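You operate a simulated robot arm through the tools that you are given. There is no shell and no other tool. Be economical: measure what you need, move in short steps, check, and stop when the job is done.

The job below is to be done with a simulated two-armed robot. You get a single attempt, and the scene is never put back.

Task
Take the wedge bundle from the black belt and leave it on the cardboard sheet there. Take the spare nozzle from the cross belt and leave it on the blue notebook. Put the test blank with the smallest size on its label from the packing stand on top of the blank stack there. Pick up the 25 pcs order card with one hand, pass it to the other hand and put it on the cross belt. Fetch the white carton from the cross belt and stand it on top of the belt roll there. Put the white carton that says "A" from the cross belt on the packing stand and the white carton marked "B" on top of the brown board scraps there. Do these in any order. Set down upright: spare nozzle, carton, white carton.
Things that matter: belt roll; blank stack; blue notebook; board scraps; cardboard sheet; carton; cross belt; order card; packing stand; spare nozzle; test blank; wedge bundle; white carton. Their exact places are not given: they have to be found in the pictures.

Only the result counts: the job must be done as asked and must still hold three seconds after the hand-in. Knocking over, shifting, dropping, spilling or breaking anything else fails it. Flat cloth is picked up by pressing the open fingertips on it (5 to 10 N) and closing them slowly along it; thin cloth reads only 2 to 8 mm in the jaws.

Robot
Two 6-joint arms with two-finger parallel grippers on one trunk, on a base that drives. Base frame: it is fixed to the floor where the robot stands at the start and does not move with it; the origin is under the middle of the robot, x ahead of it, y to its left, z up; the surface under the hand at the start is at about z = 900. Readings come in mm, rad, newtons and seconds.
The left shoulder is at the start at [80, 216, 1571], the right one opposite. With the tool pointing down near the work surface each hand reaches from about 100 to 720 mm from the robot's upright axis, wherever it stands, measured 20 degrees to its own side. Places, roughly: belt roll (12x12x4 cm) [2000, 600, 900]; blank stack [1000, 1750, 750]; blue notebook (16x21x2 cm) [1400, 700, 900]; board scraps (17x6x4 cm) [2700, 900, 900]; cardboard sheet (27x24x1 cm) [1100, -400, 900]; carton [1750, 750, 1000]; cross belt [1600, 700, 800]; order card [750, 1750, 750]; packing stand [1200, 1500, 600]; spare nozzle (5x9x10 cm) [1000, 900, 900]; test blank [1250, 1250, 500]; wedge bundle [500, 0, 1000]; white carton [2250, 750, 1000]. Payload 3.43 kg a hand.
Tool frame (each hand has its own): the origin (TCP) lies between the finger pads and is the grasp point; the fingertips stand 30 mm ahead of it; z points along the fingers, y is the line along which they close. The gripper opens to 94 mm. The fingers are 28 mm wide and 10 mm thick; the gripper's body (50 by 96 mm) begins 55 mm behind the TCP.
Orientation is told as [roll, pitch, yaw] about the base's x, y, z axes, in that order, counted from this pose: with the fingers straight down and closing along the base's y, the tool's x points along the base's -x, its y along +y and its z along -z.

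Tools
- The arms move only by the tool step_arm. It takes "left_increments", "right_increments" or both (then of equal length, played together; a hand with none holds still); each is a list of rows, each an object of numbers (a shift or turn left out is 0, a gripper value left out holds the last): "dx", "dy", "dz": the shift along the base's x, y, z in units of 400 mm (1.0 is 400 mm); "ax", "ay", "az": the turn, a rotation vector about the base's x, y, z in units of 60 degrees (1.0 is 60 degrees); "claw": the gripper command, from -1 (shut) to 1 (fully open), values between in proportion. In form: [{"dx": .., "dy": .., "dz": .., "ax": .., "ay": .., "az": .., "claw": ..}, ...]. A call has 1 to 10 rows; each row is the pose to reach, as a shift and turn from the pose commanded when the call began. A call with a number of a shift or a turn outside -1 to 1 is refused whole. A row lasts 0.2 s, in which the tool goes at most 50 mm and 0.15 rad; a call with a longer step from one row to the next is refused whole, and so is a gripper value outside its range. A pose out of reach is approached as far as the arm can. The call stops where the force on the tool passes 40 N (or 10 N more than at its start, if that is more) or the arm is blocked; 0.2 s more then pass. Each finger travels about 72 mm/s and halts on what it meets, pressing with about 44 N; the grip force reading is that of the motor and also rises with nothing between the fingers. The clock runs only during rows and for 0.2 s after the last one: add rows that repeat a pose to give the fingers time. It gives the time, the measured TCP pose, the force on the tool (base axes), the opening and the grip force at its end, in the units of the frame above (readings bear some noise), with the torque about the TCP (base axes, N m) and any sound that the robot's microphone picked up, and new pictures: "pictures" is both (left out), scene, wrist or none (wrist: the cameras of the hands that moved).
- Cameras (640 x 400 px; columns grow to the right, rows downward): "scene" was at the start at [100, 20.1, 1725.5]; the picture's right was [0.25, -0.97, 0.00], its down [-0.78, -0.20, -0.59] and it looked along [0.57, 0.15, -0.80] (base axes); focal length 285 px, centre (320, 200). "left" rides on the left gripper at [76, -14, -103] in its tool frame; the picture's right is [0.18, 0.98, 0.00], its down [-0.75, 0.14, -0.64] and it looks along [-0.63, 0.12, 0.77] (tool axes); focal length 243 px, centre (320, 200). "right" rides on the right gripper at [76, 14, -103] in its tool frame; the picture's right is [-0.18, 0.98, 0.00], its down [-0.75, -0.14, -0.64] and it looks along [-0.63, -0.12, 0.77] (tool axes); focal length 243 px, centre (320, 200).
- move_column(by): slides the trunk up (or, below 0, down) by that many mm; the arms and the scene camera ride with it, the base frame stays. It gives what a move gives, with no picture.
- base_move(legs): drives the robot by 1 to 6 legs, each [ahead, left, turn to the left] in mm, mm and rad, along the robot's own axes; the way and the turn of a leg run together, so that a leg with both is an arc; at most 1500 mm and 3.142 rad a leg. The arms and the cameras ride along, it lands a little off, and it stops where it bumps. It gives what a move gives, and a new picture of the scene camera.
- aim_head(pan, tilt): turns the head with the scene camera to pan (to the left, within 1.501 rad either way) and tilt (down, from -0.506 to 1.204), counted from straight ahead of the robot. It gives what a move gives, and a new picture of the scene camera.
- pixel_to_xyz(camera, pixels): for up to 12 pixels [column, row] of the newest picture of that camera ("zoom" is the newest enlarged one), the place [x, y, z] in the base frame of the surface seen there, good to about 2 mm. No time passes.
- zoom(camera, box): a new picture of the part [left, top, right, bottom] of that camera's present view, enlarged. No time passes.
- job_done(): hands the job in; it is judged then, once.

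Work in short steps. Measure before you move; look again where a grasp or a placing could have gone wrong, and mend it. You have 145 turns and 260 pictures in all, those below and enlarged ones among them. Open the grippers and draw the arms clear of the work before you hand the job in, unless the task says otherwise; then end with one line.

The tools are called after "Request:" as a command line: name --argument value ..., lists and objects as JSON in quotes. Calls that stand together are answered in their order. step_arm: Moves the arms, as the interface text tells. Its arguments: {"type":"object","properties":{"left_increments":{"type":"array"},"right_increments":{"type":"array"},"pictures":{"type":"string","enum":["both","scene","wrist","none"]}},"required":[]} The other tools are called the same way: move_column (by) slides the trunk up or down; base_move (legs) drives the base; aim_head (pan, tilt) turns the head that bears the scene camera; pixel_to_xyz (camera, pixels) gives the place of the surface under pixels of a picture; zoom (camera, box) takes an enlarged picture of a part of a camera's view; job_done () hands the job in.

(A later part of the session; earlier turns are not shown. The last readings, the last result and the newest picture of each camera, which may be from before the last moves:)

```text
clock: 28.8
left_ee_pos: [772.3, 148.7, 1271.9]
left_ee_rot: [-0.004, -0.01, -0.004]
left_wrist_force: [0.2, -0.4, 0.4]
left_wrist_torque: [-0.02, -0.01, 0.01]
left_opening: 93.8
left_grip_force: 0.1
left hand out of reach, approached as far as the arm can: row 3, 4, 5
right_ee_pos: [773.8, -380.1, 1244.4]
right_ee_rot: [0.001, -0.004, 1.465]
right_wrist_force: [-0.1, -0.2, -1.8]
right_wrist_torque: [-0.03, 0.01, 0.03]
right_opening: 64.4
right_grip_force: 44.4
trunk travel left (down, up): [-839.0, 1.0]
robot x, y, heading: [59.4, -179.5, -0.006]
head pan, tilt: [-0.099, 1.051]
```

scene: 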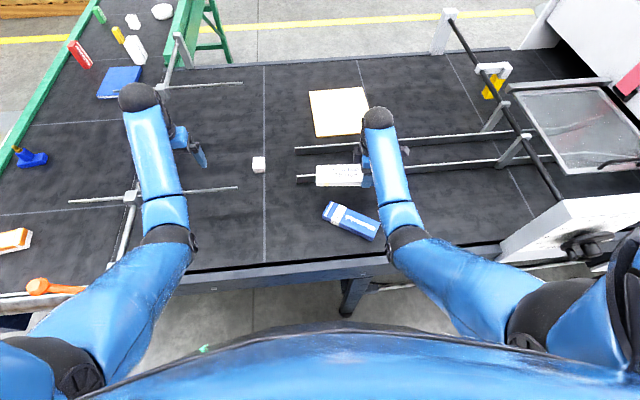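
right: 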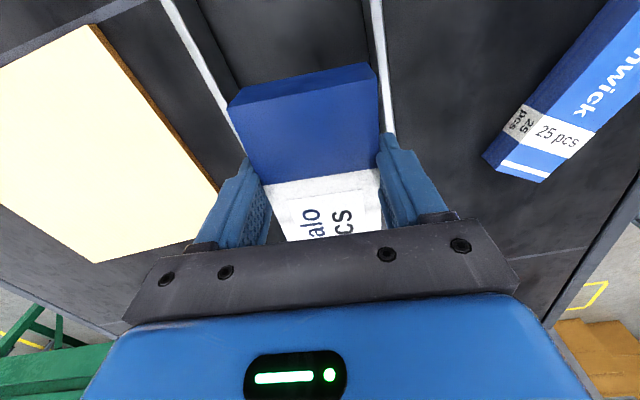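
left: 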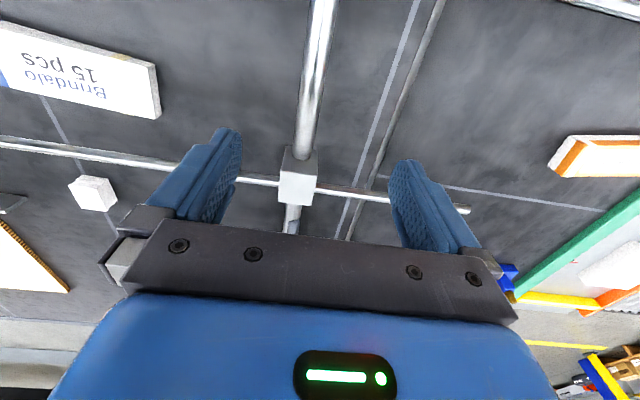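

Lower the column 190 mm and extend the right hand forward.

Request:
move_column --by -190

Request:
step_arm --right_increments '[{"dx": 0.1}, {"dx": 0.2, "dy": -0.04}, {"dx": 0.3, "dy": -0.08}, {"dx": 0.4, "dy": -0.1}]' --left_increments '[{"dz": 0.1}, {"dz": 0.2}, {"dz": 0.3}, {"dz": 0.3}]' --pictures "scene"

```text
clock: 30.9
left_ee_pos: [773.2, 148.8, 1083.0]
left_ee_rot: [-0.002, -0.011, -0.005]
left_wrist_force: [-0.1, 0.6, 0.9]
left_wrist_torque: [-0.03, 0.03, -0.01]
left_opening: 94.1
left_grip_force: 0.0
right_ee_pos: [775.4, -379.6, 1054.4]
right_ee_rot: [0.0, -0.002, 1.465]
right_wrist_force: [1.1, 0.2, -1.3]
right_wrist_torque: [-0.07, 0.01, 0.01]
right_opening: 64.3
right_grip_force: 43.9
trunk travel left (down, up): [-649.0, 191.0]
robot x, y, heading: [59.4, -183.1, -0.006]
head pan, tilt: [-0.099, 1.051]
```

```text
clock: 31.9
left_ee_pos: [798.8, 153.0, 1201.2]
left_ee_rot: [-0.002, -0.008, -0.003]
left_wrist_force: [-0.6, 0.0, 0.2]
left_wrist_torque: [-0.01, 0.0, 0.01]
left_opening: 94.0
left_grip_force: 0.0
left hand out of reach, approached as far as the arm can: row 1, 2, 3, 4
right_ee_pos: [821.7, -409.2, 1058.1]
right_ee_rot: [0.001, -0.004, 1.463]
right_wrist_force: [-0.2, 0.8, -2.4]
right_wrist_torque: [-0.08, -0.01, -0.01]
right_opening: 64.4
right_grip_force: 43.6
right hand out of reach, approached as far as the arm can: row 2, 3, 4
trunk travel left (down, up): [-649.0, 191.0]
robot x, y, heading: [55.9, -176.4, 0.001]
head pan, tilt: [-0.099, 1.051]
```

scene: 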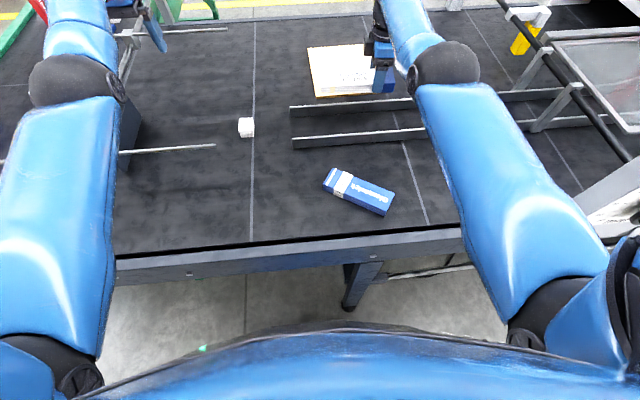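

Reach limit is ~766 mm ahead of axis. Measure the torso front edge vs belt edge before driving closer.

Request:
pixel_to_xyz --camera "scene" --pixels '[[320, 326], [320, 345], [200, 350], [320, 318], [348, 308], [345, 270], [250, 250], [430, 95], [310, 50], [315, 97]]'

Request:
zoom --camera "scene" --box '[100, 230, 500, 400]'

```text
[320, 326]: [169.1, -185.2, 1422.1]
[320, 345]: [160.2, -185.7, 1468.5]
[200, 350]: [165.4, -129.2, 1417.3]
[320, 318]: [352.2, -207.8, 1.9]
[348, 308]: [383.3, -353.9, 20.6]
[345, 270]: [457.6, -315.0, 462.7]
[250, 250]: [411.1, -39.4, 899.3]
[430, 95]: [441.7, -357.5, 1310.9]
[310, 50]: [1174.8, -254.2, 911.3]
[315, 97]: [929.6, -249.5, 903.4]
```

```text
1.60 times, centred on (300, 315) of scene
```

zoom: 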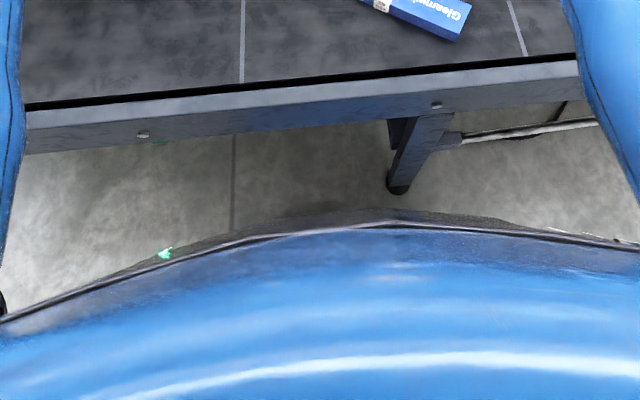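

Torso front is only 113 mm ahead of the axis and the floor is clear to x≈352; turning the robot left will bring the right shoulder forward. Raise the hand 60 mm, then move right 80, ahead 40 and turn left 0.5 rad.

Request:
step_arm --right_increments '[{"dz": 0.08}, {"dz": 0.15}]' --pictures "none"

Request:
base_move --legs '[[0, -80, 0], [0, 0, 0.5]]'

```text
clock: 32.5
left_ee_pos: [796.4, 152.3, 1202.6]
left_ee_rot: [-0.002, -0.011, -0.003]
left_wrist_force: [-0.4, -0.7, 0.0]
left_wrist_torque: [0.01, -0.01, -0.02]
left_opening: 93.8
left_grip_force: 0.1
right_ee_pos: [819.8, -411.7, 1117.6]
right_ee_rot: [0.001, -0.005, 1.463]
right_wrist_force: [0.0, -0.4, -1.4]
right_wrist_torque: [-0.08, 0.01, -0.02]
right_opening: 64.2
right_grip_force: 43.6
trunk travel left (down, up): [-649.0, 191.0]
robot x, y, heading: [59.8, -180.3, -0.006]
head pan, tilt: [-0.099, 1.051]
```

```text
clock: 35.0
left_ee_pos: [549.5, 387.6, 1201.3]
left_ee_rot: [-0.001, -0.009, 0.496]
left_wrist_force: [-0.1, -0.3, -0.5]
left_wrist_torque: [0.0, 0.02, -0.01]
left_opening: 94.1
left_grip_force: 0.0
right_ee_pos: [838.5, -98.7, 1116.2]
right_ee_rot: [0.001, -0.004, 1.964]
right_wrist_force: [0.3, 0.4, -2.0]
right_wrist_torque: [-0.06, -0.02, 0.02]
right_opening: 63.9
right_grip_force: 44.6
trunk travel left (down, up): [-649.0, 191.0]
robot x, y, heading: [63.4, -256.7, 0.489]
head pan, tilt: [-0.099, 1.051]
```

scene: 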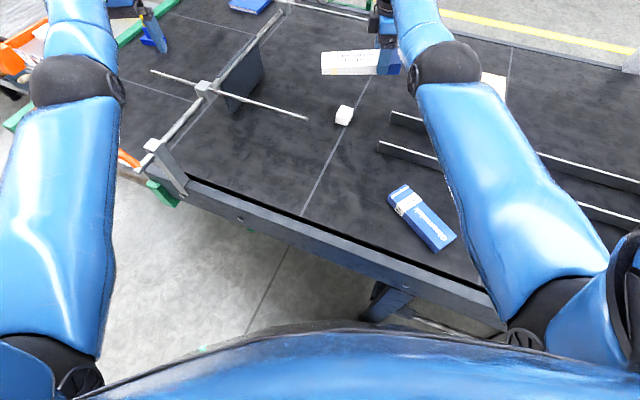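

Drive 50 mm toward +x and swing the hand over the sheet, squaring the bundle's yaw.

Request:
base_move --legs '[[44, -23, 0]]'

Request:
step_arm --right_increments '[{"dy": -0.11, "az": -0.1}, {"dy": -0.22, "az": -0.2}, {"dy": -0.33, "az": -0.3}, {"dy": -0.44, "dx": 0.03, "az": -0.37}, {"dy": -0.55, "dx": 0.08, "az": -0.37}, {"dy": -0.65, "dx": 0.14, "az": -0.37}, {"dy": -0.73, "dx": 0.2, "az": -0.37}, {"dy": -0.79, "dx": 0.25, "az": -0.37}, {"dy": -0.79, "dx": 0.25, "az": -0.37}]' --pictures "both"

```text
clock: 35.9
left_ee_pos: [585.0, 383.7, 1201.0]
left_ee_rot: [-0.013, -0.013, 0.483]
left_wrist_force: [-1.4, 1.3, -0.6]
left_wrist_torque: [-0.07, -0.04, -0.02]
left_opening: 94.0
left_grip_force: 0.0
right_ee_pos: [868.7, -105.6, 1122.6]
right_ee_rot: [-0.004, 0.007, 1.951]
right_wrist_force: [-1.5, -0.5, -1.5]
right_wrist_torque: [-0.08, -0.15, 0.01]
right_opening: 64.5
right_grip_force: 44.1
trunk travel left (down, up): [-649.0, 191.0]
robot x, y, heading: [93.2, -264.5, 0.485]
head pan, tilt: [-0.099, 1.051]
```

scene: 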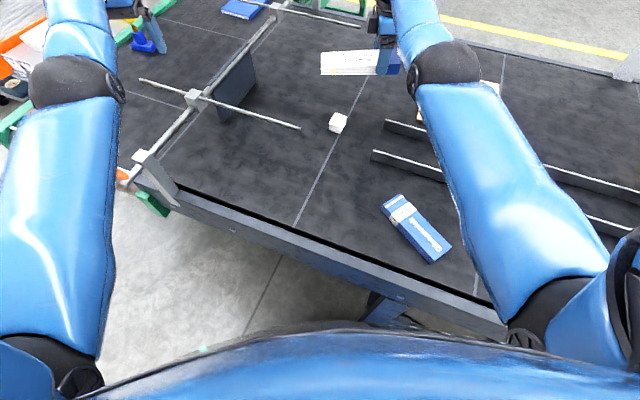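

```text
clock: 37.9
left_ee_pos: [593.8, 376.8, 1201.5]
left_ee_rot: [-0.002, -0.008, 0.483]
left_wrist_force: [0.8, 0.7, -0.1]
left_wrist_torque: [-0.01, -0.02, -0.01]
left_opening: 93.9
left_grip_force: 0.2
right_ee_pos: [950.5, -422.8, 1120.3]
right_ee_rot: [0.002, -0.003, 1.566]
right_wrist_force: [0.5, 0.6, -1.4]
right_wrist_torque: [-0.05, 0.04, 0.0]
right_opening: 64.0
right_grip_force: 44.2
right hand out of reach, approached as far as the arm can: row 2, 3, 4, 5, 7, 8, 9
trunk travel left (down, up): [-649.0, 191.0]
robot x, y, heading: [95.4, -263.4, 0.491]
head pan, tilt: [-0.099, 1.051]
```

scene: 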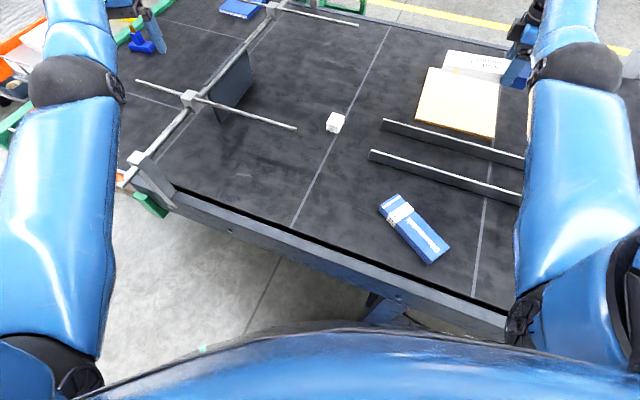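
right: 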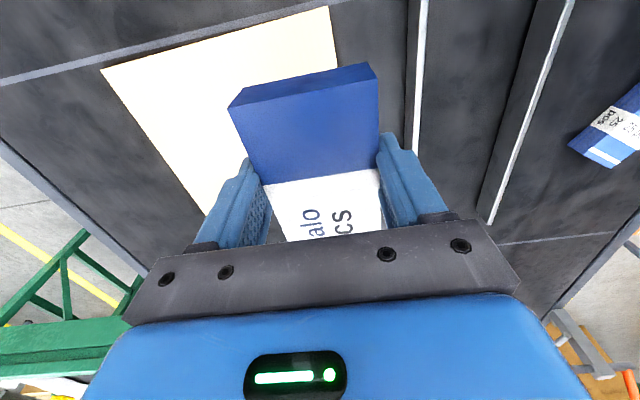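

TCP at x=950; a bit more reach wanted. Check visible floor nearest the base, and lower the column 100.

Request:
pixel_to_xyz --camera "scene" --pixels '[[320, 318], [250, 322], [200, 340], [140, 360], [385, 312], [440, 322]]'

Request:
move_column --by -100

Request:
step_arm --right_increments '[{"dx": 0.05}, {"dx": 0.1}, {"dx": 0.1}]' --pictures "none"

```text
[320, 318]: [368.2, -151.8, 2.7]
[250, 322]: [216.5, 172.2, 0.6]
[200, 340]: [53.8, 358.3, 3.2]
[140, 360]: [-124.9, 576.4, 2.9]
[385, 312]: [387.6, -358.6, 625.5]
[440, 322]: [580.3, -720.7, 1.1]
```

```text
clock: 39.2
left_ee_pos: [595.3, 376.2, 1101.3]
left_ee_rot: [-0.001, -0.009, 0.484]
left_wrist_force: [0.7, 0.2, -0.3]
left_wrist_torque: [-0.01, 0.0, -0.02]
left_opening: 93.9
left_grip_force: 0.1
right_ee_pos: [951.5, -422.8, 1019.9]
right_ee_rot: [0.001, -0.004, 1.562]
right_wrist_force: [0.4, -0.1, -1.1]
right_wrist_torque: [-0.05, 0.0, -0.01]
right_opening: 64.5
right_grip_force: 44.2
trunk travel left (down, up): [-549.0, 291.0]
robot x, y, heading: [94.6, -262.7, 0.488]
head pan, tilt: [-0.099, 1.051]
```

```text
clock: 40.0
left_ee_pos: [593.5, 377.0, 1101.5]
left_ee_rot: [-0.001, -0.009, 0.483]
left_wrist_force: [-0.3, 0.2, -0.2]
left_wrist_torque: [0.06, 0.0, 0.02]
left_opening: 94.0
left_grip_force: 0.1
right_ee_pos: [952.6, -424.2, 1019.6]
right_ee_rot: [-0.001, -0.005, 1.564]
right_wrist_force: [-0.2, -0.4, -2.1]
right_wrist_torque: [-0.09, -0.01, -0.03]
right_opening: 64.1
right_grip_force: 44.2
right hand out of reach, approached as far as the arm can: row 1, 2, 3
trunk travel left (down, up): [-549.0, 291.0]
robot x, y, heading: [94.7, -263.0, 0.483]
head pan, tilt: [-0.099, 1.051]
```

Raise the left hand away from the rod and nudge the base ~30 mm toward +x.

Request:
step_arm --left_increments '[{"dz": 0.1}, {"dz": 0.2}, {"dz": 0.25}]' --pictures "none"

Request:
base_move --legs '[[35, -19, 0]]'

```text
clock: 40.8
left_ee_pos: [590.0, 370.9, 1196.4]
left_ee_rot: [-0.003, -0.009, 0.484]
left_wrist_force: [1.3, -0.1, -0.1]
left_wrist_torque: [-0.03, 0.0, 0.0]
left_opening: 93.8
left_grip_force: 0.0
left hand out of reach, approached as far as the arm can: row 2, 3
right_ee_pos: [952.7, -422.1, 1018.3]
right_ee_rot: [0.002, -0.003, 1.563]
right_wrist_force: [-0.2, -0.1, -0.7]
right_wrist_torque: [-0.06, 0.02, 0.02]
right_opening: 64.4
right_grip_force: 43.6
trunk travel left (down, up): [-549.0, 291.0]
robot x, y, heading: [95.4, -264.2, 0.488]
head pan, tilt: [-0.099, 1.051]
```

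```text
clock: 41.7
left_ee_pos: [607.8, 353.7, 1196.6]
left_ee_rot: [-0.002, -0.008, 0.46]
left_wrist_force: [-0.2, 1.0, -0.5]
left_wrist_torque: [-0.01, -0.01, -0.01]
left_opening: 93.8
left_grip_force: 0.1
right_ee_pos: [952.5, -448.9, 1019.5]
right_ee_rot: [0.0, -0.001, 1.54]
right_wrist_force: [-0.3, 0.4, -1.7]
right_wrist_torque: [-0.05, 0.01, -0.03]
right_opening: 64.3
right_grip_force: 44.1
trunk travel left (down, up): [-549.0, 291.0]
robot x, y, heading: [103.3, -269.2, 0.463]
head pan, tilt: [-0.099, 1.051]
stopped in leg 1: the robot was blocked; the commanded pose is now the measured one
```

scene: 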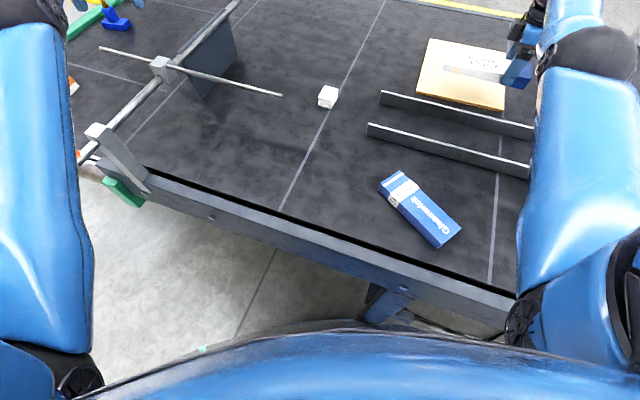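

Base blocked (at the belt foot). Lowering by column keeps the reach, so I fine-tune the hand: y +32 mm, yaw −0.07, x as far as it goes.

Request:
step_arm --right_increments '[{"dy": 0.04, "az": -0.03, "dx": 0.02}, {"dy": 0.075, "az": -0.067, "dx": 0.04}, {"dy": 0.075, "az": -0.067, "dx": 0.06}, {"dy": 0.075, "az": -0.067, "dx": 0.06}]' --pictures "wrist"

Request:
pixel_to_xyz --camera "scene" --pixels '[[418, 90], [460, 102], [503, 110], [430, 40], [506, 88], [446, 70], [500, 82], [387, 318]]'

```text
clock: 42.7
left_ee_pos: [609.1, 351.6, 1196.7]
left_ee_rot: [-0.001, -0.006, 0.458]
left_wrist_force: [-0.1, -0.1, -0.7]
left_wrist_torque: [-0.01, 0.0, -0.01]
left_opening: 93.9
left_grip_force: 0.0
right_ee_pos: [952.4, -422.7, 1018.8]
right_ee_rot: [0.0, -0.002, 1.468]
right_wrist_force: [0.5, 0.5, -2.0]
right_wrist_torque: [-0.06, 0.04, 0.0]
right_opening: 64.2
right_grip_force: 44.0
right hand out of reach, approached as far as the arm can: row 1, 2, 3, 4
trunk travel left (down, up): [-549.0, 291.0]
robot x, y, heading: [106.5, -268.1, 0.458]
head pan, tilt: [-0.099, 1.051]
```

right: 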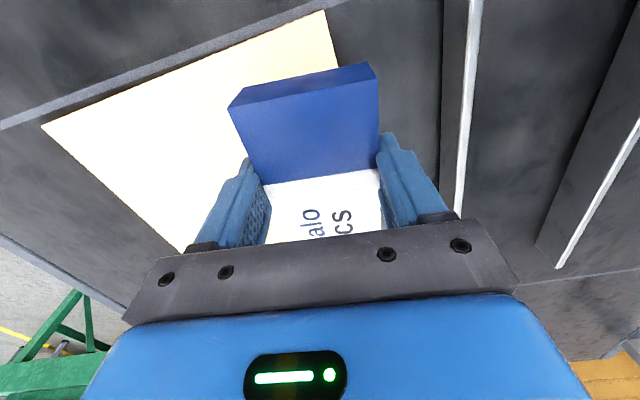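

```text
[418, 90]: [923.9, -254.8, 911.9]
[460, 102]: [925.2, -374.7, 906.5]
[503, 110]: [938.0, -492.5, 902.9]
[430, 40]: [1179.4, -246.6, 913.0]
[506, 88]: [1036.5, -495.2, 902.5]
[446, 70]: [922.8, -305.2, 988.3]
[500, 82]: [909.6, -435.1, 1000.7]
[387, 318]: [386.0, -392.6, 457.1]
```

The bundle would overhang the sheet's front edge (x≈930) by ~15 mm; I tilt the tool slightly (fingertips forward 0.2 rad) to gain ~40 mm.

Request:
step_arm --right_increments '[{"ay": -0.1}, {"ay": -0.2, "dx": 0.05}, {"ay": -0.2, "dx": 0.1}, {"ay": -0.2, "dx": 0.12}, {"ay": -0.2, "dx": 0.12}]' --pictures "scene"

```text
clock: 43.9
left_ee_pos: [608.2, 352.9, 1197.2]
left_ee_rot: [-0.003, -0.007, 0.46]
left_wrist_force: [0.8, 0.3, 0.0]
left_wrist_torque: [-0.02, -0.01, 0.02]
left_opening: 94.1
left_grip_force: 0.1
right_ee_pos: [994.9, -422.7, 1021.3]
right_ee_rot: [-0.208, -0.023, 1.473]
right_wrist_force: [0.2, 0.8, -0.9]
right_wrist_torque: [-0.1, 0.06, -0.02]
right_opening: 64.5
right_grip_force: 43.7
right hand out of reach, approached as far as the arm can: row 4, 5
trunk travel left (down, up): [-549.0, 291.0]
robot x, y, heading: [101.6, -272.1, 0.458]
head pan, tilt: [-0.099, 1.051]
```

scene: 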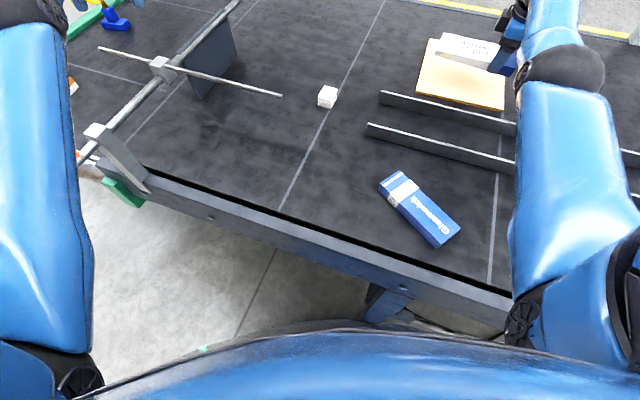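

TCP x=995. Lower the column 60 mm, then feel down with the arm.

Request:
move_column --by -60

Request:
step_arm --right_increments '[{"dz": -0.01}, {"dz": -0.018}, {"dz": -0.018}]' --pictures "both"

```text
clock: 44.9
left_ee_pos: [608.6, 353.3, 1136.3]
left_ee_rot: [-0.002, -0.009, 0.459]
left_wrist_force: [-0.3, -0.4, -0.5]
left_wrist_torque: [0.05, -0.01, 0.04]
left_opening: 94.0
left_grip_force: 0.0
right_ee_pos: [994.3, -421.7, 961.3]
right_ee_rot: [-0.21, -0.024, 1.473]
right_wrist_force: [0.9, -0.3, -2.2]
right_wrist_torque: [-0.08, -0.01, 0.02]
right_opening: 64.1
right_grip_force: 43.9
trunk travel left (down, up): [-489.0, 351.0]
robot x, y, heading: [101.3, -267.2, 0.458]
head pan, tilt: [-0.099, 1.051]
```

```text
clock: 45.7
left_ee_pos: [609.0, 352.8, 1136.8]
left_ee_rot: [-0.002, -0.007, 0.457]
left_wrist_force: [0.1, 1.0, 0.0]
left_wrist_torque: [-0.03, 0.03, -0.04]
left_opening: 93.7
left_grip_force: 0.1
right_ee_pos: [994.6, -422.9, 952.4]
right_ee_rot: [-0.21, -0.025, 1.471]
right_wrist_force: [0.1, 0.4, -1.5]
right_wrist_torque: [-0.05, 0.01, 0.03]
right_opening: 64.4
right_grip_force: 44.4
trunk travel left (down, up): [-489.0, 351.0]
robot x, y, heading: [101.6, -268.6, 0.465]
head pan, tilt: [-0.099, 1.051]
```

scene: 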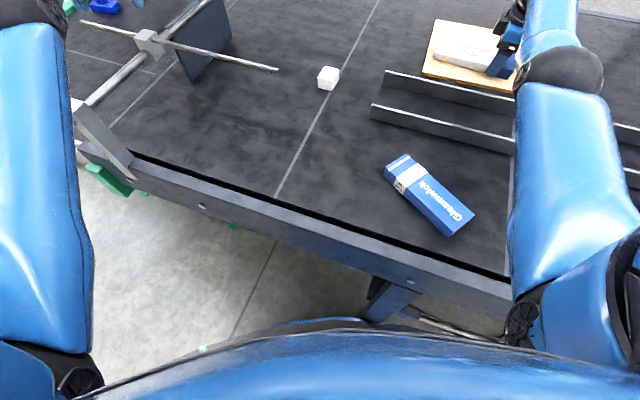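
right: 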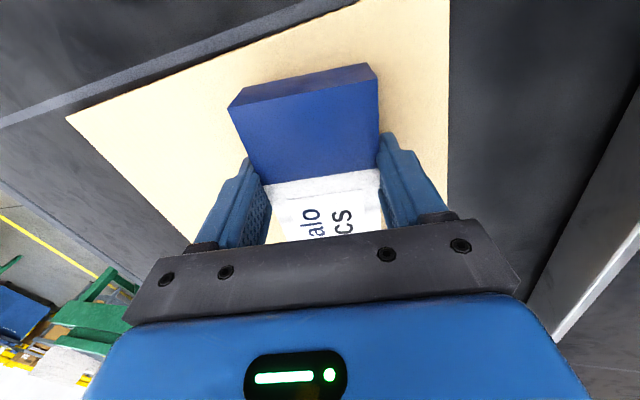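

Bundle is over the sheet; feel down to contact.

Request:
step_arm --right_increments '[{"dz": -0.008}, {"dz": -0.016}, {"dz": -0.022}]' --pictures "none"

```text
clock: 46.5
left_ee_pos: [605.5, 354.2, 1138.6]
left_ee_rot: [-0.005, -0.011, 0.459]
left_wrist_force: [0.5, -0.8, -0.8]
left_wrist_torque: [0.0, 0.04, -0.03]
left_opening: 94.0
left_grip_force: 0.1
right_ee_pos: [993.8, -422.2, 951.0]
right_ee_rot: [-0.219, -0.022, 1.473]
right_wrist_force: [8.7, -0.8, 24.3]
right_wrist_torque: [-1.25, 0.39, 0.41]
right_opening: 64.2
right_grip_force: 44.2
trunk travel left (down, up): [-489.0, 351.0]
robot x, y, heading: [101.6, -269.9, 0.46]
head pan, tilt: [-0.099, 1.051]
```

Contact felt (24 N). Ease off 5 mm, open, then lift.

Request:
step_arm --right_increments '[{"dz": 0.018}, {"dz": 0.018, "claw": -0.2}, {"dz": 0.018, "claw": 0.3}, {"dz": 0.018, "claw": 1}, {"dz": 0.018, "claw": 1}, {"dz": 0.018, "claw": 1}]' --pictures "wrist"

```text
clock: 47.9
left_ee_pos: [608.1, 352.0, 1137.7]
left_ee_rot: [-0.003, -0.007, 0.457]
left_wrist_force: [1.2, -0.1, -0.1]
left_wrist_torque: [-0.01, 0.0, 0.01]
left_opening: 93.9
left_grip_force: 0.1
right_ee_pos: [994.4, -421.6, 950.0]
right_ee_rot: [-0.208, -0.023, 1.472]
right_wrist_force: [0.0, 0.1, 0.1]
right_wrist_torque: [-0.01, 0.06, -0.02]
right_opening: 94.0
right_grip_force: 0.1
trunk travel left (down, up): [-489.0, 351.0]
robot x, y, heading: [101.8, -272.6, 0.455]
head pan, tilt: [-0.099, 1.051]
```

right: 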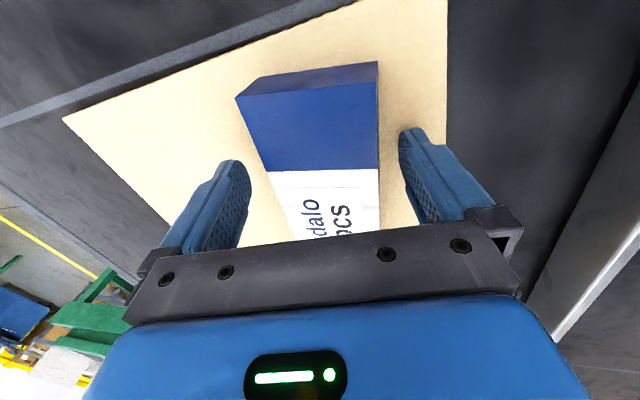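

Bundle lies on the sheet. Retract along the tool axis, then raise the column.

Request:
step_arm --right_increments '[{"dx": -0.02, "dz": 0.1}, {"dx": -0.04, "dz": 0.2}, {"dx": -0.07, "dz": 0.3}, {"dx": -0.1, "dz": 0.4, "ay": 0.1}, {"dx": -0.15, "dz": 0.45, "ay": 0.2}]' --pictures "none"

Request:
move_column --by 80

Request:
base_move --legs '[[-300, 0, 0]]'

```text
clock: 49.1
left_ee_pos: [606.3, 352.3, 1137.0]
left_ee_rot: [-0.004, -0.008, 0.461]
left_wrist_force: [-1.0, 1.1, 0.8]
left_wrist_torque: [0.01, -0.01, 0.0]
left_opening: 94.0
left_grip_force: 0.0
right_ee_pos: [928.8, -420.6, 1130.1]
right_ee_rot: [-0.001, -0.001, 1.47]
right_wrist_force: [-1.0, 0.6, -0.2]
right_wrist_torque: [-0.02, 0.03, 0.01]
right_opening: 94.3
right_grip_force: 0.1
right hand out of reach, approached as far as the arm can: row 5
trunk travel left (down, up): [-489.0, 351.0]
robot x, y, heading: [100.6, -274.1, 0.463]
head pan, tilt: [-0.099, 1.051]
```

```text
clock: 50.3
left_ee_pos: [607.4, 352.8, 1216.9]
left_ee_rot: [-0.003, -0.008, 0.458]
left_wrist_force: [0.2, 0.3, 1.1]
left_wrist_torque: [-0.01, 0.03, -0.02]
left_opening: 94.0
left_grip_force: 0.1
right_ee_pos: [930.1, -422.4, 1208.2]
right_ee_rot: [0.0, -0.001, 1.47]
right_wrist_force: [0.0, -0.1, 0.1]
right_wrist_torque: [0.0, 0.01, -0.01]
right_opening: 93.9
right_grip_force: 0.2
trunk travel left (down, up): [-569.0, 271.0]
robot x, y, heading: [103.0, -267.1, 0.456]
head pan, tilt: [-0.099, 1.051]
```

```text
clock: 52.3
left_ee_pos: [348.7, 223.0, 1215.6]
left_ee_rot: [-0.001, -0.005, 0.461]
left_wrist_force: [0.7, 0.1, -0.6]
left_wrist_torque: [0.02, 0.06, 0.01]
left_opening: 94.1
left_grip_force: 0.0
right_ee_pos: [668.1, -551.6, 1207.2]
right_ee_rot: [0.002, 0.0, 1.467]
right_wrist_force: [0.5, 0.0, 0.2]
right_wrist_torque: [0.0, 0.02, 0.01]
right_opening: 94.0
right_grip_force: 0.2
trunk travel left (down, up): [-569.0, 271.0]
robot x, y, heading: [-161.4, -397.7, 0.463]
head pan, tilt: [-0.099, 1.051]
```

scene: 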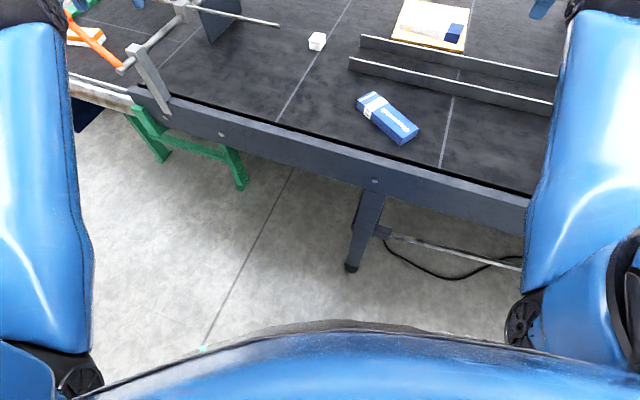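

Bundle rests on the sheet. Now drive to the packing stand's near side: back off, square up, and go left 1900 mm.

Request:
base_move --legs '[[-250, 0, -0.463], [0, 1000, 0], [0, 1000, 0]]'

Request:
aim_head --pan 0.0 --tilt 0.6

```text
clock: 57.9
left_ee_pos: [356.2, 684.1, 1218.7]
left_ee_rot: [-0.001, -0.011, -0.018]
left_wrist_force: [0.2, 0.2, 0.3]
left_wrist_torque: [0.01, -0.01, 0.02]
left_opening: 94.0
left_grip_force: 0.0
right_ee_pos: [285.4, -150.7, 1210.7]
right_ee_rot: [-0.004, -0.003, 0.989]
right_wrist_force: [-0.7, 0.2, -0.1]
right_wrist_torque: [-0.03, 0.0, 0.02]
right_opening: 94.0
right_grip_force: 0.1
trunk travel left (down, up): [-569.0, 271.0]
robot x, y, heading: [-375.3, 367.6, -0.02]
head pan, tilt: [-0.099, 1.051]
stopped in leg 2: the robot was blocked; the commanded pose is now the measured one
```

scene: 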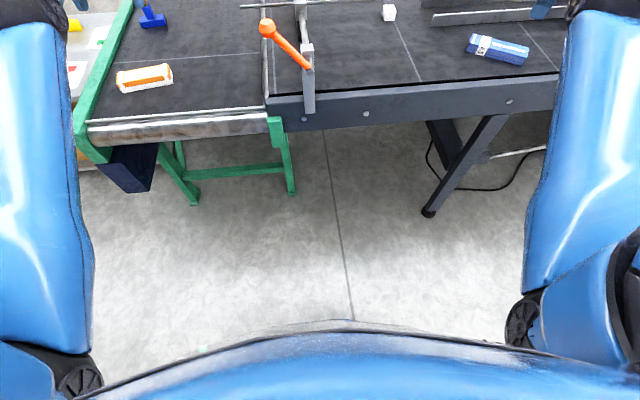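

```text
clock: 58.8
left_ee_pos: [359.8, 687.2, 1216.1]
left_ee_rot: [-0.002, -0.007, -0.017]
left_wrist_force: [0.5, 0.1, 0.4]
left_wrist_torque: [-0.03, 0.06, 0.0]
left_opening: 93.9
left_grip_force: 0.0
right_ee_pos: [290.4, -147.6, 1209.5]
right_ee_rot: [-0.001, 0.0, 0.991]
right_wrist_force: [0.3, -0.1, -0.2]
right_wrist_torque: [0.0, 0.01, -0.02]
right_opening: 94.0
right_grip_force: 0.1
trunk travel left (down, up): [-569.0, 271.0]
robot x, y, heading: [-377.5, 365.9, -0.013]
head pan, tilt: [0.0, 0.6]
```

scene: 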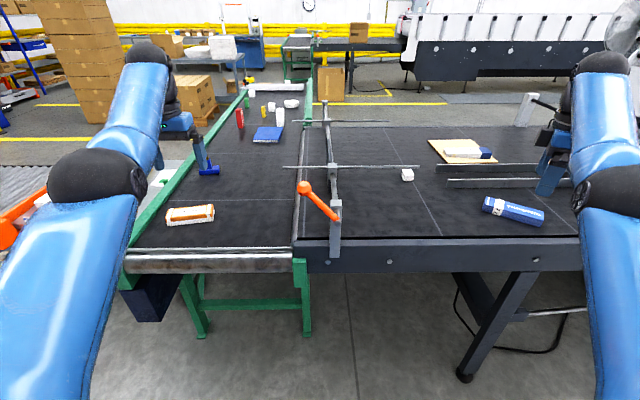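

Blocked on the left at y≈367. Look left to see the obstacle.

Request:
aim_head --pan 1.5 --tilt 0.8

```text
clock: 60.4
left_ee_pos: [358.7, 686.0, 1215.9]
left_ee_rot: [-0.001, -0.01, -0.017]
left_wrist_force: [0.2, 0.6, -0.1]
left_wrist_torque: [0.06, 0.01, 0.0]
left_opening: 94.0
left_grip_force: 0.0
right_ee_pos: [288.8, -149.9, 1208.7]
right_ee_rot: [-0.002, -0.002, 0.991]
right_wrist_force: [-0.2, 0.5, 0.2]
right_wrist_torque: [-0.02, 0.02, -0.01]
right_opening: 94.0
right_grip_force: 0.0
trunk travel left (down, up): [-569.0, 271.0]
robot x, y, heading: [-377.3, 366.4, -0.015]
head pan, tilt: [1.499, 0.799]
```

scene: 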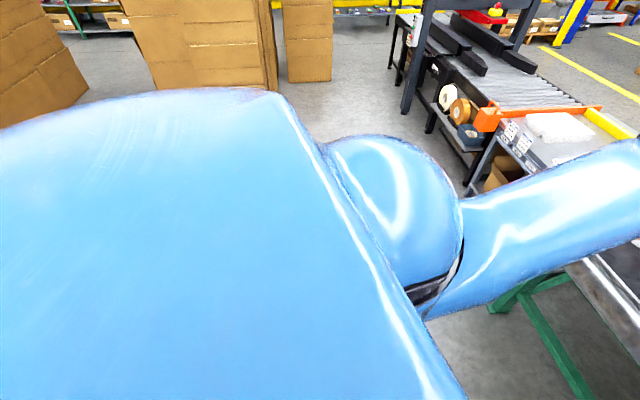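

No obstacle visible, the torso hides the near floor. Turn the robot to face left (+y) to look.

Request:
base_move --legs '[[0, -30, 0], [0, 0, 1.58]]'

Request:
aim_head --pan 0.0 --tilt 0.7

```text
clock: 65.0
left_ee_pos: [-689.3, 1067.2, 1217.4]
left_ee_rot: [-0.002, -0.009, 1.563]
left_wrist_force: [-0.4, 0.3, -0.4]
left_wrist_torque: [0.01, 0.01, -0.01]
left_opening: 93.9
left_grip_force: 0.1
right_ee_pos: [147.4, 1005.2, 1209.3]
right_ee_rot: [-0.002, -0.002, 2.571]
right_wrist_force: [1.2, -1.2, -0.1]
right_wrist_torque: [0.03, 0.06, 0.0]
right_opening: 93.8
right_grip_force: 0.1
trunk travel left (down, up): [-569.0, 271.0]
robot x, y, heading: [-361.0, 334.1, 1.561]
head pan, tilt: [1.499, 0.799]
```

scene: 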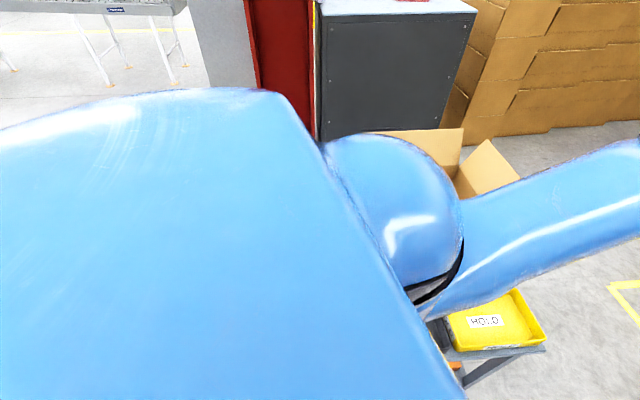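

```text
clock: 66.6
left_ee_pos: [-689.6, 1066.7, 1216.3]
left_ee_rot: [-0.003, -0.008, 1.564]
left_wrist_force: [0.8, -0.6, 0.6]
left_wrist_torque: [0.0, -0.02, -0.02]
left_opening: 94.0
left_grip_force: 0.0
right_ee_pos: [147.3, 1004.8, 1209.2]
right_ee_rot: [-0.001, -0.001, 2.57]
right_wrist_force: [0.0, -1.0, 0.2]
right_wrist_torque: [0.02, 0.01, 0.05]
right_opening: 94.1
right_grip_force: 0.0
trunk travel left (down, up): [-569.0, 271.0]
robot x, y, heading: [-367.9, 335.2, 1.562]
head pan, tilt: [0.0, 0.7]
```

scene: 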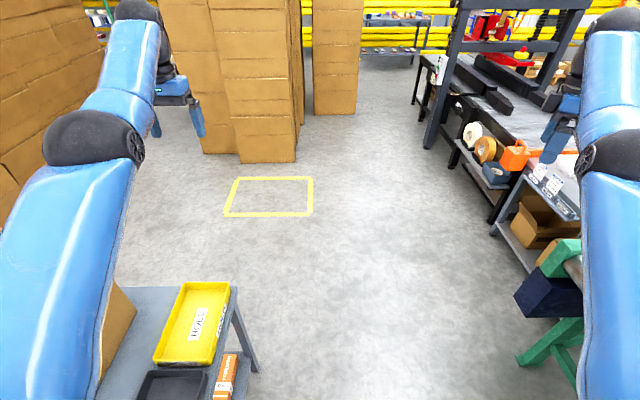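

A cart with a yellow HOLD tray stands at left ahead. Measure it and the corridor.

Request:
pixel_to_xyz --camera "scene" --pixels '[[238, 288], [256, 370], [130, 290], [530, 310], [545, 240], [500, 230], [270, 160], [270, 195], [430, 150], [545, 365], [334, 115], [420, 95]]'

```text
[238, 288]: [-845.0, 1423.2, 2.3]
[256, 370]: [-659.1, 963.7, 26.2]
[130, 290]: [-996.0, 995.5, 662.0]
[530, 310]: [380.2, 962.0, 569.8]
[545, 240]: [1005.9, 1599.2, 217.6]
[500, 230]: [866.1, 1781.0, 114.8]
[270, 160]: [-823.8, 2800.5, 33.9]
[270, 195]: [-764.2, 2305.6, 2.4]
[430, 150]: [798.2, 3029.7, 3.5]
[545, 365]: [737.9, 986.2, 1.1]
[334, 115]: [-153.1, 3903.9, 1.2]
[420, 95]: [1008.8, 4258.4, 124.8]
```

Cart's inner leg is at x≈−659; the corridor x −600…380 is free. Go right 380, ahead 1200, then turn to face the stand.

Request:
base_move --legs '[[0, -380, 0], [1230, 0, 0], [0, 0, -1.562]]'

Request:
aim_head --pan 0.0 --tilt 0.85

```text
clock: 78.7
left_ee_pos: [757.6, 1909.2, 1217.8]
left_ee_rot: [-0.002, -0.008, 0.018]
left_wrist_force: [-0.7, -0.5, -0.6]
left_wrist_torque: [0.02, 0.01, -0.01]
left_opening: 94.0
left_grip_force: 0.0
right_ee_pos: [718.7, 1072.3, 1208.3]
right_ee_rot: [0.0, -0.001, 1.028]
right_wrist_force: [-0.8, -0.7, 0.3]
right_wrist_torque: [-0.03, 0.03, -0.01]
right_opening: 93.9
right_grip_force: 0.0
trunk travel left (down, up): [-569.0, 271.0]
robot x, y, heading: [33.7, 1563.5, 0.015]
head pan, tilt: [0.0, 0.7]
```

scene: 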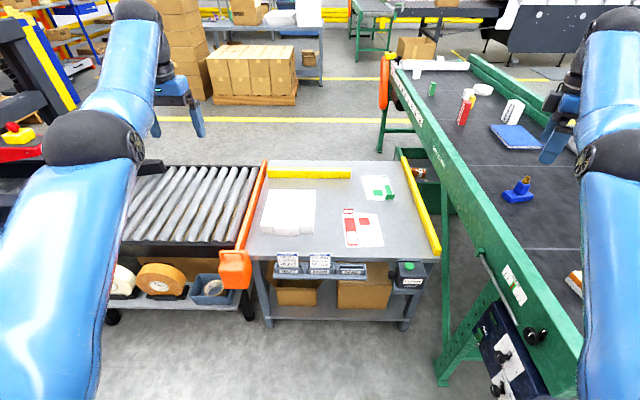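

```text
clock: 79.4
left_ee_pos: [758.2, 1909.9, 1218.2]
left_ee_rot: [-0.001, -0.008, 0.019]
left_wrist_force: [0.4, 1.4, -0.7]
left_wrist_torque: [0.03, -0.01, 0.03]
left_opening: 93.9
left_grip_force: 0.0
right_ee_pos: [717.9, 1072.7, 1209.5]
right_ee_rot: [-0.001, -0.002, 1.027]
right_wrist_force: [0.1, -0.8, -0.1]
right_wrist_torque: [0.01, -0.01, -0.01]
right_opening: 94.1
right_grip_force: 0.0
trunk travel left (down, up): [-569.0, 271.0]
robot x, y, heading: [33.8, 1563.6, 0.022]
head pan, tilt: [0.0, 0.85]
```

scene: 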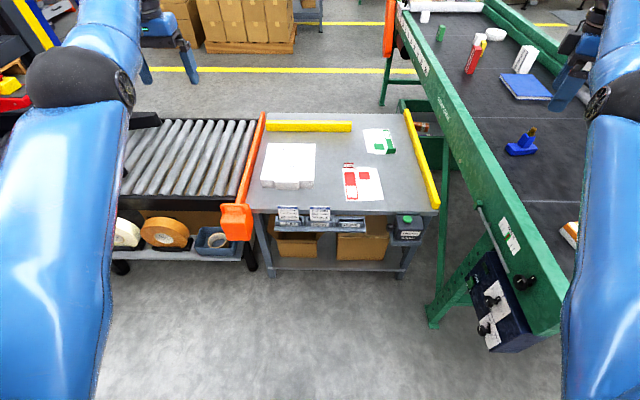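

The stand is well visible: labelled sheets at (362,182), (379,140), a stack at (288,165), cards in front pockets at (290–350,215). Zoom in and measure.

Request:
zoom --camera "scene" --box '[240, 110, 450, 210]'

Request:
zoom --camera "scene" --box '[255, 190, 435, 260]'

Request:
pixel_to_xyz --camera "scene" --pixels '[[289, 212], [320, 212], [350, 222], [350, 180], [368, 184], [379, 140], [288, 165], [265, 112], [400, 115], [255, 208], [430, 212], [330, 200]]'

```text
3.05 times, centred on (345, 160) of scene
```

zoom: 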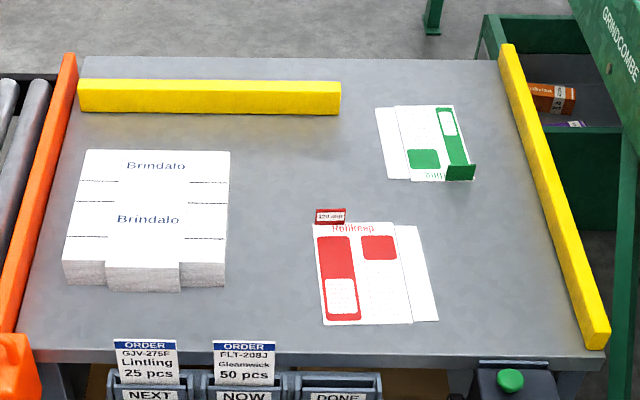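

```text
3.56 times, centred on (345, 225) of scene
```

zoom: 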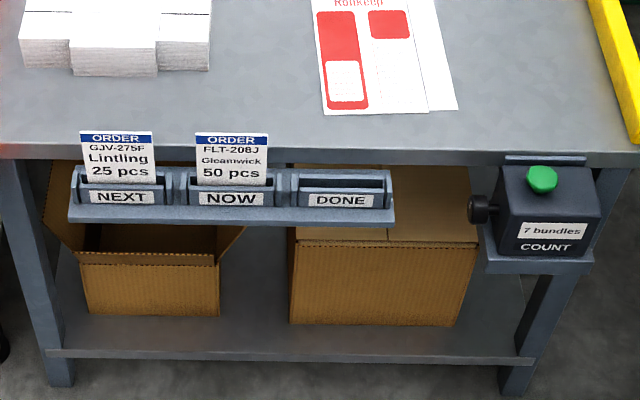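

```text
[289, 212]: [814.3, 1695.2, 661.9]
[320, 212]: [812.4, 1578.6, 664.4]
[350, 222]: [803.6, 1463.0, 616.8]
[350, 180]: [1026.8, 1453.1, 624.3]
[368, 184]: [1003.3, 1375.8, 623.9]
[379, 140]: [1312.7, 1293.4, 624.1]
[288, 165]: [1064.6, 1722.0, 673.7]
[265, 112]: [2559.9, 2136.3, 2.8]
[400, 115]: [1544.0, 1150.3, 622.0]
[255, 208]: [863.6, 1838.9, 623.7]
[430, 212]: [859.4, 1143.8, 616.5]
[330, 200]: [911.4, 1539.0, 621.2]
```

"25 pcs" card is in the NEXT pocket at (814,1695). Now read the test blanks' size labels.

Request:
zoom --camera "scene" --box '[330, 120, 410, 210]'

Request:
zoom --camera "scene" --box '[335, 155, 375, 180]'

Request:
zoom --camera "scene" --box '[360, 120, 400, 160]'

```text
4.44 times, centred on (370, 165) of scene
```

zoom: 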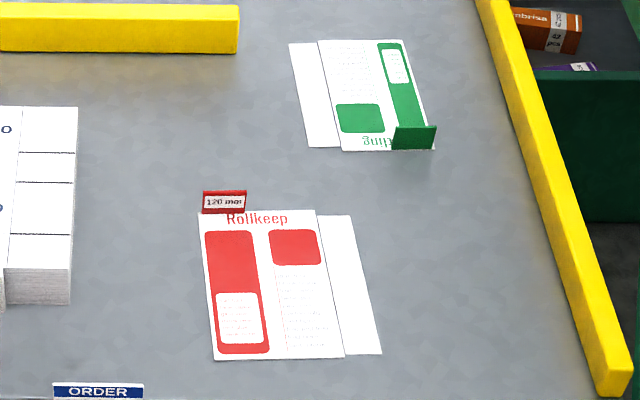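

```text
16.00 times, centred on (355, 168) of scene
```

zoom: 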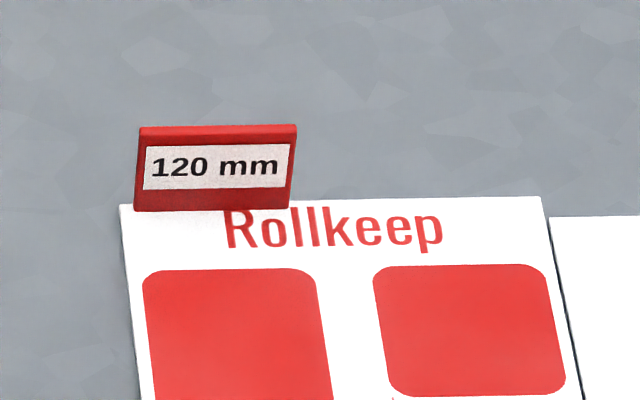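

```text
10.00 times, centred on (380, 140) of scene
```

zoom: 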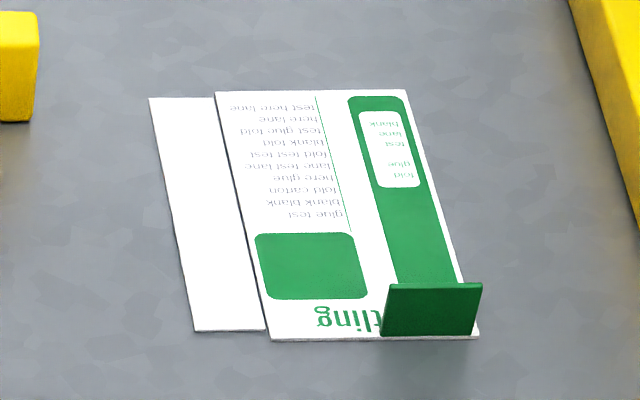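

Two test blanks: red says 120 mm; the green label faces away (+x). Drive closer and turn the right hand around to read the green label with its camera.

Request:
base_move --legs '[[400, -80, 0]]'

Request:
step_arm --right_increments '[{"az": 0.14, "dy": 0.05}, {"az": 0.28, "dy": 0.1}, {"az": 0.42, "dy": 0.15}, {"az": 0.56, "dy": 0.2}, {"az": 0.7, "dy": 0.25}, {"az": 0.84, "dy": 0.3}, {"az": 0.98, "dy": 0.35}]' --pictures "none"

Request:
step_arm --right_increments '[{"az": 0.14}, {"az": 0.28}, {"az": 0.42, "dx": 0.1}, {"az": 0.56, "dx": 0.2}, {"az": 0.7, "dx": 0.3}, {"az": 0.84, "dx": 0.3}, {"az": 0.98, "dx": 0.3}]' --pictures "wrist"

```text
clock: 81.9
left_ee_pos: [1159.7, 1841.0, 1217.7]
left_ee_rot: [-0.002, -0.01, 0.019]
left_wrist_force: [0.5, -0.1, -0.3]
left_wrist_torque: [0.02, -0.01, -0.03]
left_opening: 93.8
left_grip_force: 0.1
right_ee_pos: [1123.8, 1002.1, 1210.4]
right_ee_rot: [-0.004, -0.003, 1.029]
right_wrist_force: [-0.3, 0.4, 0.3]
right_wrist_torque: [0.01, 0.01, -0.04]
right_opening: 94.1
right_grip_force: 0.0
trunk travel left (down, up): [-569.0, 271.0]
robot x, y, heading: [440.7, 1489.2, 0.023]
head pan, tilt: [0.0, 0.85]
```

scene: 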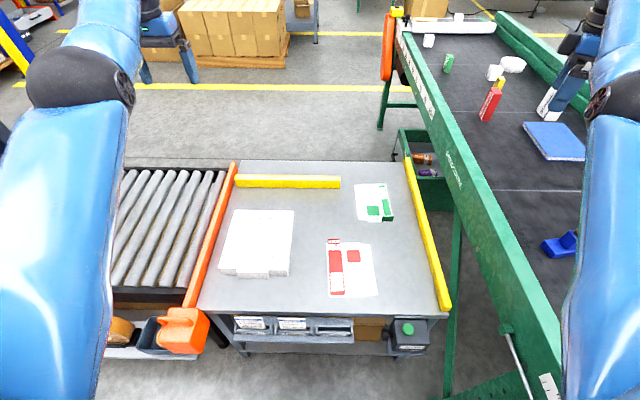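

```text
clock: 83.5
left_ee_pos: [1161.9, 1840.8, 1217.8]
left_ee_rot: [-0.002, -0.009, 0.022]
left_wrist_force: [0.0, 0.5, 0.8]
left_wrist_torque: [0.0, 0.0, -0.02]
left_opening: 93.8
left_grip_force: 0.0
right_ee_pos: [1161.6, 1120.4, 1220.8]
right_ee_rot: [0.002, -0.003, 2.002]
right_wrist_force: [0.0, 0.7, -0.2]
right_wrist_torque: [-0.04, 0.0, 0.02]
right_opening: 94.0
right_grip_force: 0.0
right hand out of reach, approached as far as the arm can: row 1, 2, 3, 4, 5, 6, 7
trunk travel left (down, up): [-569.0, 271.0]
robot x, y, heading: [438.2, 1489.4, 0.025]
head pan, tilt: [0.0, 0.85]
```

```text
clock: 85.1
left_ee_pos: [1162.8, 1843.0, 1215.5]
left_ee_rot: [-0.005, -0.006, 0.02]
left_wrist_force: [0.4, -0.1, 0.4]
left_wrist_torque: [0.0, 0.07, 0.02]
left_opening: 93.9
left_grip_force: 0.0
right_ee_pos: [1184.7, 1212.2, 1202.1]
right_ee_rot: [-0.008, 0.019, 2.909]
right_wrist_force: [-0.1, 0.6, -0.3]
right_wrist_torque: [0.0, -0.03, 0.03]
right_opening: 94.0
right_grip_force: 0.1
right hand out of reach, approached as far as the arm can: row 3, 4, 5, 6, 7
trunk travel left (down, up): [-569.0, 271.0]
robot x, y, heading: [440.8, 1493.7, 0.022]
head pan, tilt: [0.0, 0.85]
```

right: 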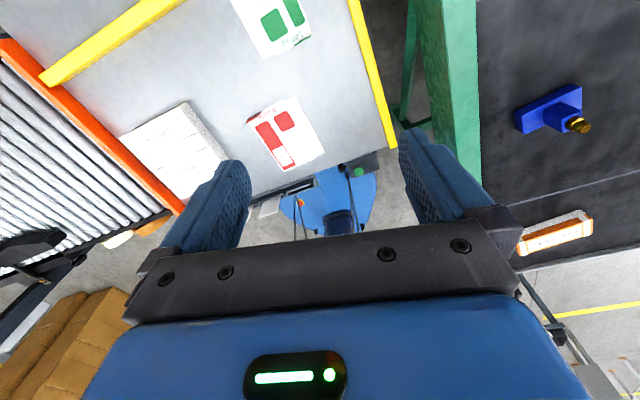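

The camera isn't far enough beyond the tab. Check elbow positions before lowering for a better view.

Request:
aim_head --pan -0.4 --tilt 0.7

Request:
pixel_to_xyz --camera "right" --pixels '[[285, 160], [255, 113], [300, 42], [275, 20], [160, 145], [375, 60], [440, 60], [250, 15], [305, 25]]'

```text
clock: 86.0
left_ee_pos: [1162.0, 1839.6, 1217.7]
left_ee_rot: [-0.002, -0.009, 0.021]
left_wrist_force: [0.1, -0.4, -0.1]
left_wrist_torque: [0.05, -0.02, -0.03]
left_opening: 93.9
left_grip_force: 0.0
right_ee_pos: [1184.8, 1207.4, 1201.5]
right_ee_rot: [-0.011, 0.019, 2.905]
right_wrist_force: [0.3, -0.9, 0.3]
right_wrist_torque: [0.02, -0.01, 0.01]
right_opening: 94.0
right_grip_force: 0.1
trunk travel left (down, up): [-569.0, 271.0]
robot x, y, heading: [438.4, 1490.5, 0.026]
head pan, tilt: [-0.4, 0.7]
```

scene: 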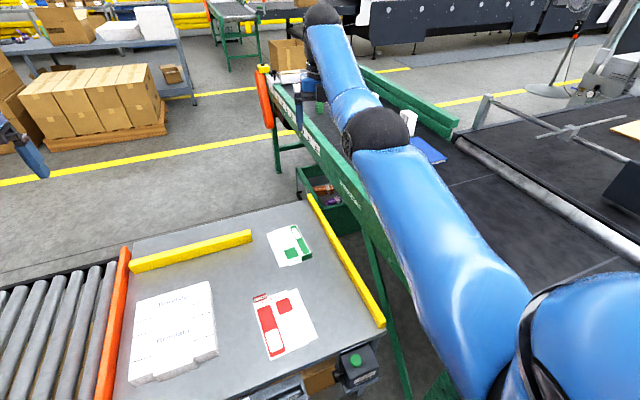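

```text
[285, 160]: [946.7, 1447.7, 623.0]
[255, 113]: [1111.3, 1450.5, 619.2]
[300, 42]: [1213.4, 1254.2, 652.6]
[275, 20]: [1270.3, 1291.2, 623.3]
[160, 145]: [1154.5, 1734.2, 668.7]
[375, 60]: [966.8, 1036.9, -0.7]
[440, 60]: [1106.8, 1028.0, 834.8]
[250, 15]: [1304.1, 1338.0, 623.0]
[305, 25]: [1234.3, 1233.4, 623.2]
```

The green tab is at x≈1213 and the wrist camera at x≈1260, so its face may be visible: zoom.

Request:
zoom --camera "right" --box '[275, 28, 325, 58]'

```text
12.80 times, centred on (300, 43) of right
```

zoom: 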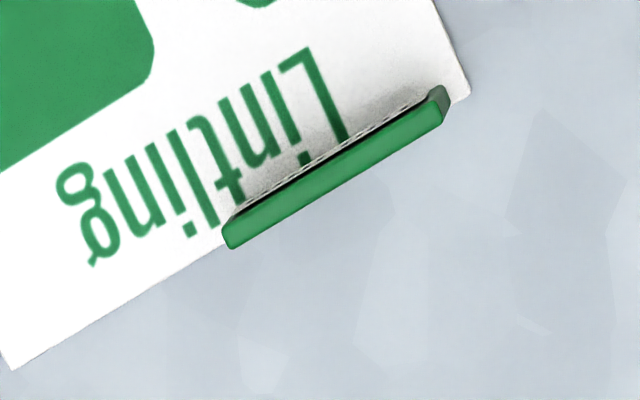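

Nearly edge-on. Measure elbow height before lowering the trunk.

Request:
pixel_to_xyz --camera "scene" --pixels '[[385, 130], [400, 155], [365, 150], [440, 220], [365, 90], [340, 60], [345, 190], [320, 150]]'

```text
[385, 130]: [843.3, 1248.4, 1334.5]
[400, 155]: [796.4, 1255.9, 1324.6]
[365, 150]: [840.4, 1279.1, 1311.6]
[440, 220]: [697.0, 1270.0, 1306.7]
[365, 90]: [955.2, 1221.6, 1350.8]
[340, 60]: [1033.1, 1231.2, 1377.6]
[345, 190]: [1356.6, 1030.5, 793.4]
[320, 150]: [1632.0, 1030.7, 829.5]
```

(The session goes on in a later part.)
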